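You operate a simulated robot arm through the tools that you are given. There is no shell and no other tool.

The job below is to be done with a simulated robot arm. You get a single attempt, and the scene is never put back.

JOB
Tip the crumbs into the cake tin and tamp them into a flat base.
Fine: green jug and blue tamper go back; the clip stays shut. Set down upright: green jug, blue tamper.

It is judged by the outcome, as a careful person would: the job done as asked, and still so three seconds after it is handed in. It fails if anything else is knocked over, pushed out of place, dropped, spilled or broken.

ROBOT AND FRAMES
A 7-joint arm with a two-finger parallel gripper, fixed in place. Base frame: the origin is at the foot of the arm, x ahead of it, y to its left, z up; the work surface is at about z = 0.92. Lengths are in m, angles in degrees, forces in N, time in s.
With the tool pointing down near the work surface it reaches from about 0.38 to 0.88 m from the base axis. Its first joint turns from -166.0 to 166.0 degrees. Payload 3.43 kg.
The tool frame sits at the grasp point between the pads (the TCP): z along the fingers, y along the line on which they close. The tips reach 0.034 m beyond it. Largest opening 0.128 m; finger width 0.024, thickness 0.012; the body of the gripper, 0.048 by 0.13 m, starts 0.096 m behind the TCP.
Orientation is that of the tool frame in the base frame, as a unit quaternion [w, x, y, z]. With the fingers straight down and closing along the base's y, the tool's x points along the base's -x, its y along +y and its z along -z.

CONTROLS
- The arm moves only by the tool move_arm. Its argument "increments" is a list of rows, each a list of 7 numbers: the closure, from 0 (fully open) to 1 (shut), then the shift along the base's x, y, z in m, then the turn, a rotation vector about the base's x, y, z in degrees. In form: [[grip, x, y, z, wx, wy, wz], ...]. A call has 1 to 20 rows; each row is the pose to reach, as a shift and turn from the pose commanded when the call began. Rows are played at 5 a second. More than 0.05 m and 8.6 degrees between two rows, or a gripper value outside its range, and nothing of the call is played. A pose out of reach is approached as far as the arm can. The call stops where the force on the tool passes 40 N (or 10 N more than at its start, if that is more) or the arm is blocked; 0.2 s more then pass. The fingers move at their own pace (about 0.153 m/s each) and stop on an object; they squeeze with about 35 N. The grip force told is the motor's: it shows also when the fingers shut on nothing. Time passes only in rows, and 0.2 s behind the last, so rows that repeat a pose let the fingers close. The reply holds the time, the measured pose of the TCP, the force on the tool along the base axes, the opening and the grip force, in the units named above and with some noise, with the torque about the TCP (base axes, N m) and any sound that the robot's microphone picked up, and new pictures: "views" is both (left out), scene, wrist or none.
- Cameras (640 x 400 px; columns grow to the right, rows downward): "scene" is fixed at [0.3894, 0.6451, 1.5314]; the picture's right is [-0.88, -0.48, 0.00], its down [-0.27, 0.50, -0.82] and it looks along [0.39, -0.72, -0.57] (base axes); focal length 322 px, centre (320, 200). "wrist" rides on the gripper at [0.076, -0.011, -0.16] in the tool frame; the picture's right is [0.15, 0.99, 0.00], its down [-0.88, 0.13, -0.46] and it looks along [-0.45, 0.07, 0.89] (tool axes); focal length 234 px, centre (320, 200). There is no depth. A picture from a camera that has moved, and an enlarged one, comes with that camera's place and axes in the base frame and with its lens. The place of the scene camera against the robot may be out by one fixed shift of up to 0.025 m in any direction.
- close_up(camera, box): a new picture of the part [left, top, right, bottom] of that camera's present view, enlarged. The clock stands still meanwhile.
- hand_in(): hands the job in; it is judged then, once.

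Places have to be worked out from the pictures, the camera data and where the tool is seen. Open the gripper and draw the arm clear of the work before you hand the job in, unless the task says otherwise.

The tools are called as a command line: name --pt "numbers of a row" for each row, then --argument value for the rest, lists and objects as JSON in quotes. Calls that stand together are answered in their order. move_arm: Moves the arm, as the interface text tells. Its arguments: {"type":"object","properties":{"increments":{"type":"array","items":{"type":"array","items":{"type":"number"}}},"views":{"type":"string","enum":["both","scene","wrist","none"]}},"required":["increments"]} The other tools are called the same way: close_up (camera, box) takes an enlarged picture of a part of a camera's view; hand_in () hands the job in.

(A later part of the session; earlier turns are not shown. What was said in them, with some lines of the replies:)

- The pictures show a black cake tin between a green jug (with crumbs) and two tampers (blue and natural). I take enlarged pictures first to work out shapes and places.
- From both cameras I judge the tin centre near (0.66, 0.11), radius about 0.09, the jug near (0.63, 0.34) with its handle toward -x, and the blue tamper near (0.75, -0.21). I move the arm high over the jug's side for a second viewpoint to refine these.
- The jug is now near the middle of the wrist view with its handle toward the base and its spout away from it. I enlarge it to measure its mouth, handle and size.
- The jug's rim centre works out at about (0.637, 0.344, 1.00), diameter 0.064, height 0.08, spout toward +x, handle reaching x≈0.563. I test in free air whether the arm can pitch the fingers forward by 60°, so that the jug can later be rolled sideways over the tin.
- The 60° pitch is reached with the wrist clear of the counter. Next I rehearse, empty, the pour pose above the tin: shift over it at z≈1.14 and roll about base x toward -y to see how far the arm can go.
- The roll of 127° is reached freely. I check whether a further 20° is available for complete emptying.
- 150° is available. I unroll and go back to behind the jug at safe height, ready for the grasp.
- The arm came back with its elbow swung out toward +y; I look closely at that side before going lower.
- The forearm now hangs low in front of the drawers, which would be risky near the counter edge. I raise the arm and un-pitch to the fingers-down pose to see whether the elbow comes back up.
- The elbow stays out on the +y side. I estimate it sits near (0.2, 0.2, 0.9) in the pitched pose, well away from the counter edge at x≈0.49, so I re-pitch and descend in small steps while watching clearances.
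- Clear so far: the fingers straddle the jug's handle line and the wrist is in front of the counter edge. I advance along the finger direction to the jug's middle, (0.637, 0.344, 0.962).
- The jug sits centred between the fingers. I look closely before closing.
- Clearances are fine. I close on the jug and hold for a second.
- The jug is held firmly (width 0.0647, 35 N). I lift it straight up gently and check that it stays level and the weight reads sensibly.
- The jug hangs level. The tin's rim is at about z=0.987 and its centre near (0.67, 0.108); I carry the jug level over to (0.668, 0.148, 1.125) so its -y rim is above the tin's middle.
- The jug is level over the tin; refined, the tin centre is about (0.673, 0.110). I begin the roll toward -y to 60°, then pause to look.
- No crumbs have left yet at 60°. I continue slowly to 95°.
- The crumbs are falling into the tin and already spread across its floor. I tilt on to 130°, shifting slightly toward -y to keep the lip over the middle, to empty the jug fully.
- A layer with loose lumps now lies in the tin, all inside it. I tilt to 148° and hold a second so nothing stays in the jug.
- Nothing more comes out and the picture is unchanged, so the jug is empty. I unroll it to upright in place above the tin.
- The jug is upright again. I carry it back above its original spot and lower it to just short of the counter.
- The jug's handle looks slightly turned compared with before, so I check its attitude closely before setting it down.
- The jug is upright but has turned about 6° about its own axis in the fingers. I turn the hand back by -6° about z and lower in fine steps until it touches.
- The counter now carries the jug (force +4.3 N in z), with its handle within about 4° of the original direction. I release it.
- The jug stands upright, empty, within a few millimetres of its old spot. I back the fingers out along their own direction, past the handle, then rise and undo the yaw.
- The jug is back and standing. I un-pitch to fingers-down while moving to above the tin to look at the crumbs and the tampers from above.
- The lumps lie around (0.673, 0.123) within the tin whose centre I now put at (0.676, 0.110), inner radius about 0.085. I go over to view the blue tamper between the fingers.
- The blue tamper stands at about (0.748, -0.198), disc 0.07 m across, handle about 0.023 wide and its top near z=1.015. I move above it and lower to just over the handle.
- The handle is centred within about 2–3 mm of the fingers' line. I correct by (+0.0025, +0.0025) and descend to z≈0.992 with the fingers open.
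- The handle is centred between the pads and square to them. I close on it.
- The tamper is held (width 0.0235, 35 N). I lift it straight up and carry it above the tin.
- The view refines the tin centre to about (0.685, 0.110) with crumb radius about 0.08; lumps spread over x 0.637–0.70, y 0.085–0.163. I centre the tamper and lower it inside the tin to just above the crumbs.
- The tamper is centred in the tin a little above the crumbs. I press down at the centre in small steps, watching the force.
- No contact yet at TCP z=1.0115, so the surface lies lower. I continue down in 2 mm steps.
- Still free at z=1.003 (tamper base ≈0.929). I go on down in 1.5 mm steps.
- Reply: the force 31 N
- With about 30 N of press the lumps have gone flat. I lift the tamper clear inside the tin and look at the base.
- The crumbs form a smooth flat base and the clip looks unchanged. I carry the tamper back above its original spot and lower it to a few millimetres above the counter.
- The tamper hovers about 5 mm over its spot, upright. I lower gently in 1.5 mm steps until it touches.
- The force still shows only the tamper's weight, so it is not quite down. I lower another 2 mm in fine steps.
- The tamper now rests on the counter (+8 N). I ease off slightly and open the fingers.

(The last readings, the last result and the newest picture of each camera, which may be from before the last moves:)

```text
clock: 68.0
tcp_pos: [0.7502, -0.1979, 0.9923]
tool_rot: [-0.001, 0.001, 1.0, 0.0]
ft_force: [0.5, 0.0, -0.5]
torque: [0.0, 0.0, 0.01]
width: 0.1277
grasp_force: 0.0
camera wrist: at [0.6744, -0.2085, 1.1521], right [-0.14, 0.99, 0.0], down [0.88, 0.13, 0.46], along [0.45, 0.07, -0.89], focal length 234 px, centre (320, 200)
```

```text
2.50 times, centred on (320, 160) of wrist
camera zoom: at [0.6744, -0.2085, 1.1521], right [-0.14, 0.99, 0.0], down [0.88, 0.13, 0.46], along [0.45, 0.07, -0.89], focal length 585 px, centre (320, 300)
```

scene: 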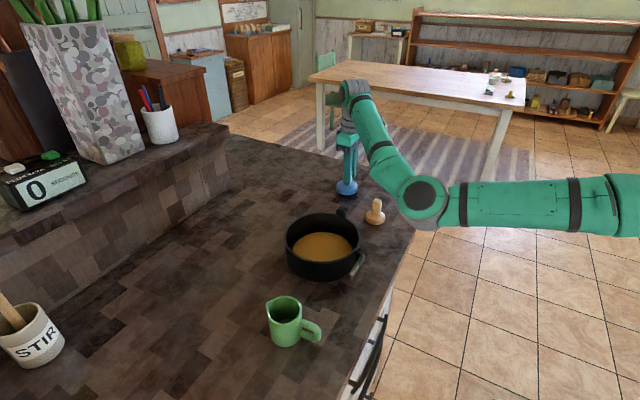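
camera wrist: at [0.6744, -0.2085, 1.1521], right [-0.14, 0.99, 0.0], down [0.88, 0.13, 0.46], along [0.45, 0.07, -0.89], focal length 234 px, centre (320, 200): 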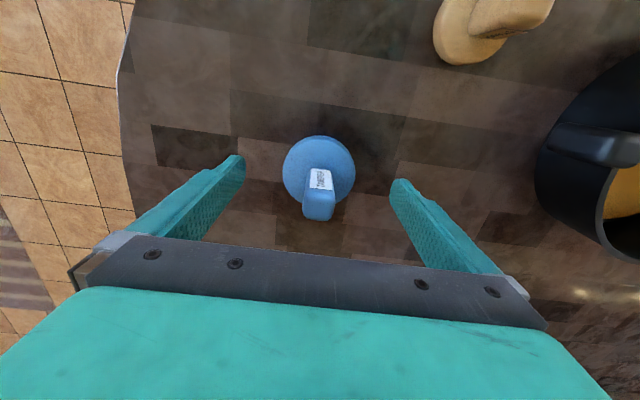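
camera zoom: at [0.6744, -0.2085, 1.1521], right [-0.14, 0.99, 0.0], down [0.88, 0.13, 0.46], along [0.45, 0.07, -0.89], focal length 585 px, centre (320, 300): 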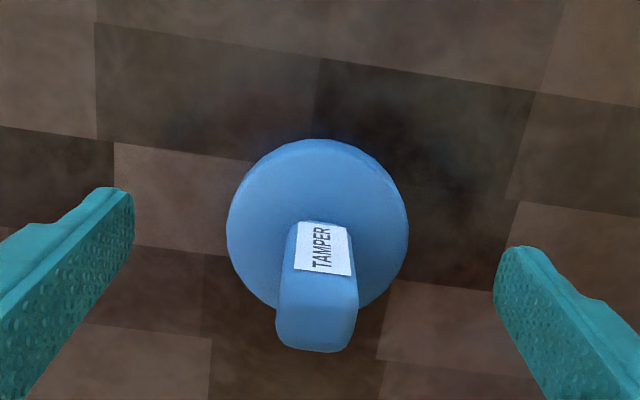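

The tamper stands free and upright where it was. I rise straight up and draw the arm clear, then check the whole scene.

move_arm --pt "0 0 0 0.03 0 0 0" --pt "0 0 0 0.07 0 0 0" --pt "0 0 0 0.11 0 0 0" --pt "0 0 0 0.15 0 0 0" --pt "0 0 0 0.19 0 0 0" --pt "0 -0.03 0.01 0.22 0 0 0" --pt "0 -0.07 0.02 0.24 0 0 0" --pt "0 -0.11 0.03 0.25 0 0 0" --pt "0 -0.15 0.04 0.25 0 0 0" --pt "0 -0.19 0.06 0.25 0 0 0" --pt "0 -0.2 0.1 0.25 0 0 0" --pt "0 -0.2 0.14 0.25 0 0 0" --pt "0 -0.2 0.14 0.25 0 0 0" --views "both"

close_up --camera "scene" --box '[250, 150, 430, 360]'

close_up --camera "wrist" --box '[180, 50, 560, 260]'

```text
clock: 70.8
tcp_pos: [0.5509, -0.0587, 1.2419]
tool_rot: [0.0, 0.0, 1.0, 0.001]
ft_force: [0.1, -0.3, 0.1]
torque: [0.0, 0.01, 0.01]
width: 0.1277
grasp_force: 0.1
camera wrist: at [0.4744, -0.0697, 1.4016], right [-0.14, 0.99, 0.0], down [0.88, 0.13, 0.46], along [0.45, 0.07, -0.89], focal length 234 px, centre (320, 200)
```

scene: 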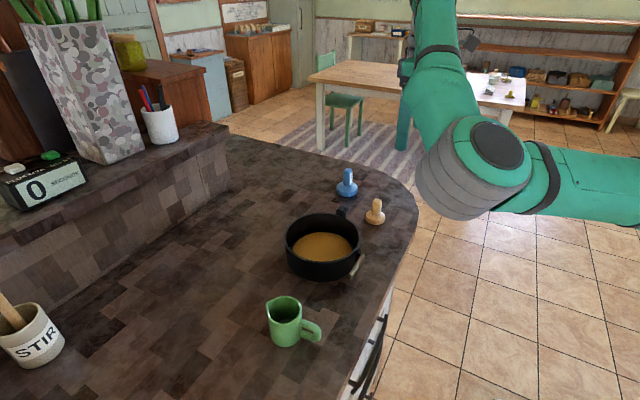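
wrist: 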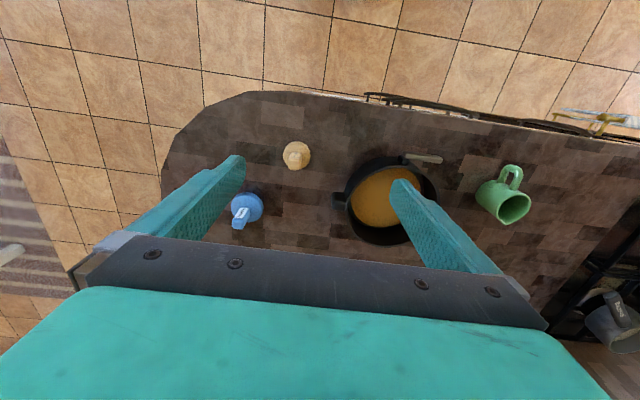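

```text
1.90 times, centred on (340, 255) of scene
camera zoom: at [0.3894, 0.6451, 1.5314], right [-0.88, -0.48, 0.0], down [-0.27, 0.5, -0.82], along [0.39, -0.72, -0.57], focal length 613 px, centre (282, 95)
```

zoom: 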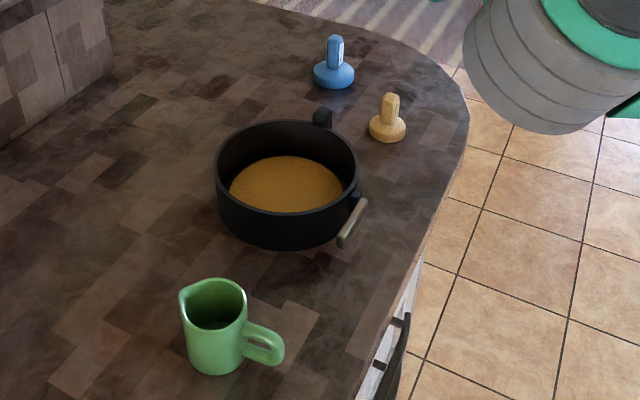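

```text
1.68 times, centred on (370, 155) of wrist
camera zoom: at [0.4744, -0.0697, 1.4016], right [-0.14, 0.99, 0.0], down [0.88, 0.13, 0.46], along [0.45, 0.07, -0.89], focal length 394 px, centre (236, 276)
```

zoom: 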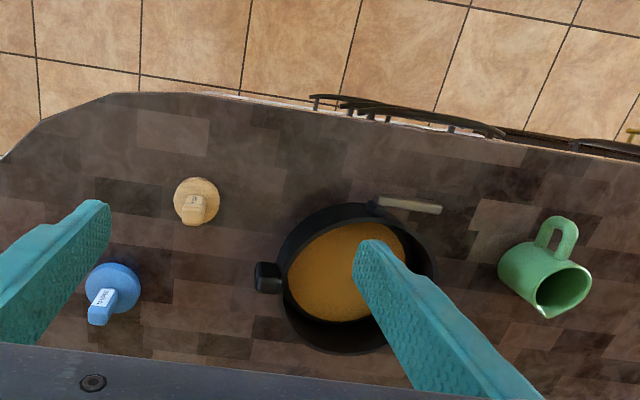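

All items stand in their places, the jug and tamper upright, the arm clear. I take one last close look at the base, the clip and the jug before handing in.

close_up --camera "scene" --box '[275, 200, 375, 290]'

close_up --camera "scene" --box '[250, 280, 350, 360]'

```text
4.44 times, centred on (325, 245) of scene
camera zoom: at [0.3894, 0.6451, 1.5314], right [-0.88, -0.48, 0.0], down [-0.27, 0.5, -0.82], along [0.39, -0.72, -0.57], focal length 1431 px, centre (298, 0)
```

zoom: 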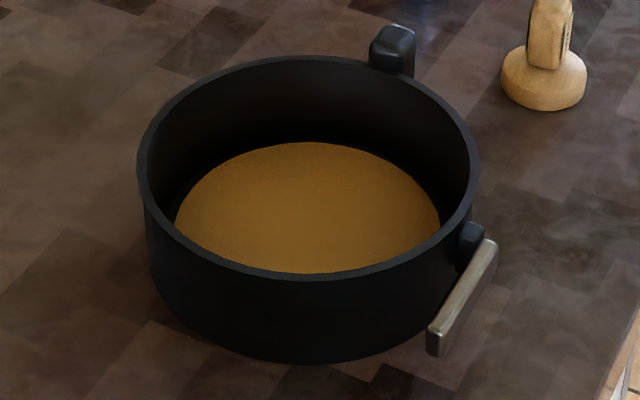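

```text
5.00 times, centred on (300, 320) of scene
camera zoom: at [0.3894, 0.6451, 1.5314], right [-0.88, -0.48, 0.0], down [-0.27, 0.5, -0.82], along [0.39, -0.72, -0.57], focal length 1610 px, centre (420, -400)
```

zoom: 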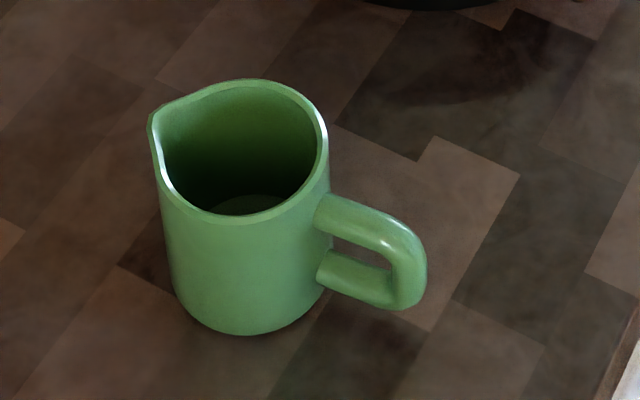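

The crumb base is flat and smooth, the clip is shut, and nothing has spilled. The jug is empty and upright, and both it and the blue tamper are back at their spots. The gripper is open and the arm is clear, so I hand the job in.

hand_in

```text
The job is handed in.
```

The crumbs are in the cake tin and tamped into a flat, smooth base, and I've handed the job in.

- **Crumbs:** all of them landed in the tin and nothing spilled. One press at the centre, at about 30 N, flattened the lumps across the whole base.
- **Green jug:** it is empty and upright, a few millimetres from its original spot. Its handle is turned by roughly 4° from where it started.
- **Blue tamper:** it is upright where it was.
- **Clip:** it stayed shut.

The natural-wood tamper was not touched. The gripper was open and the arm clear of the work before I handed in.
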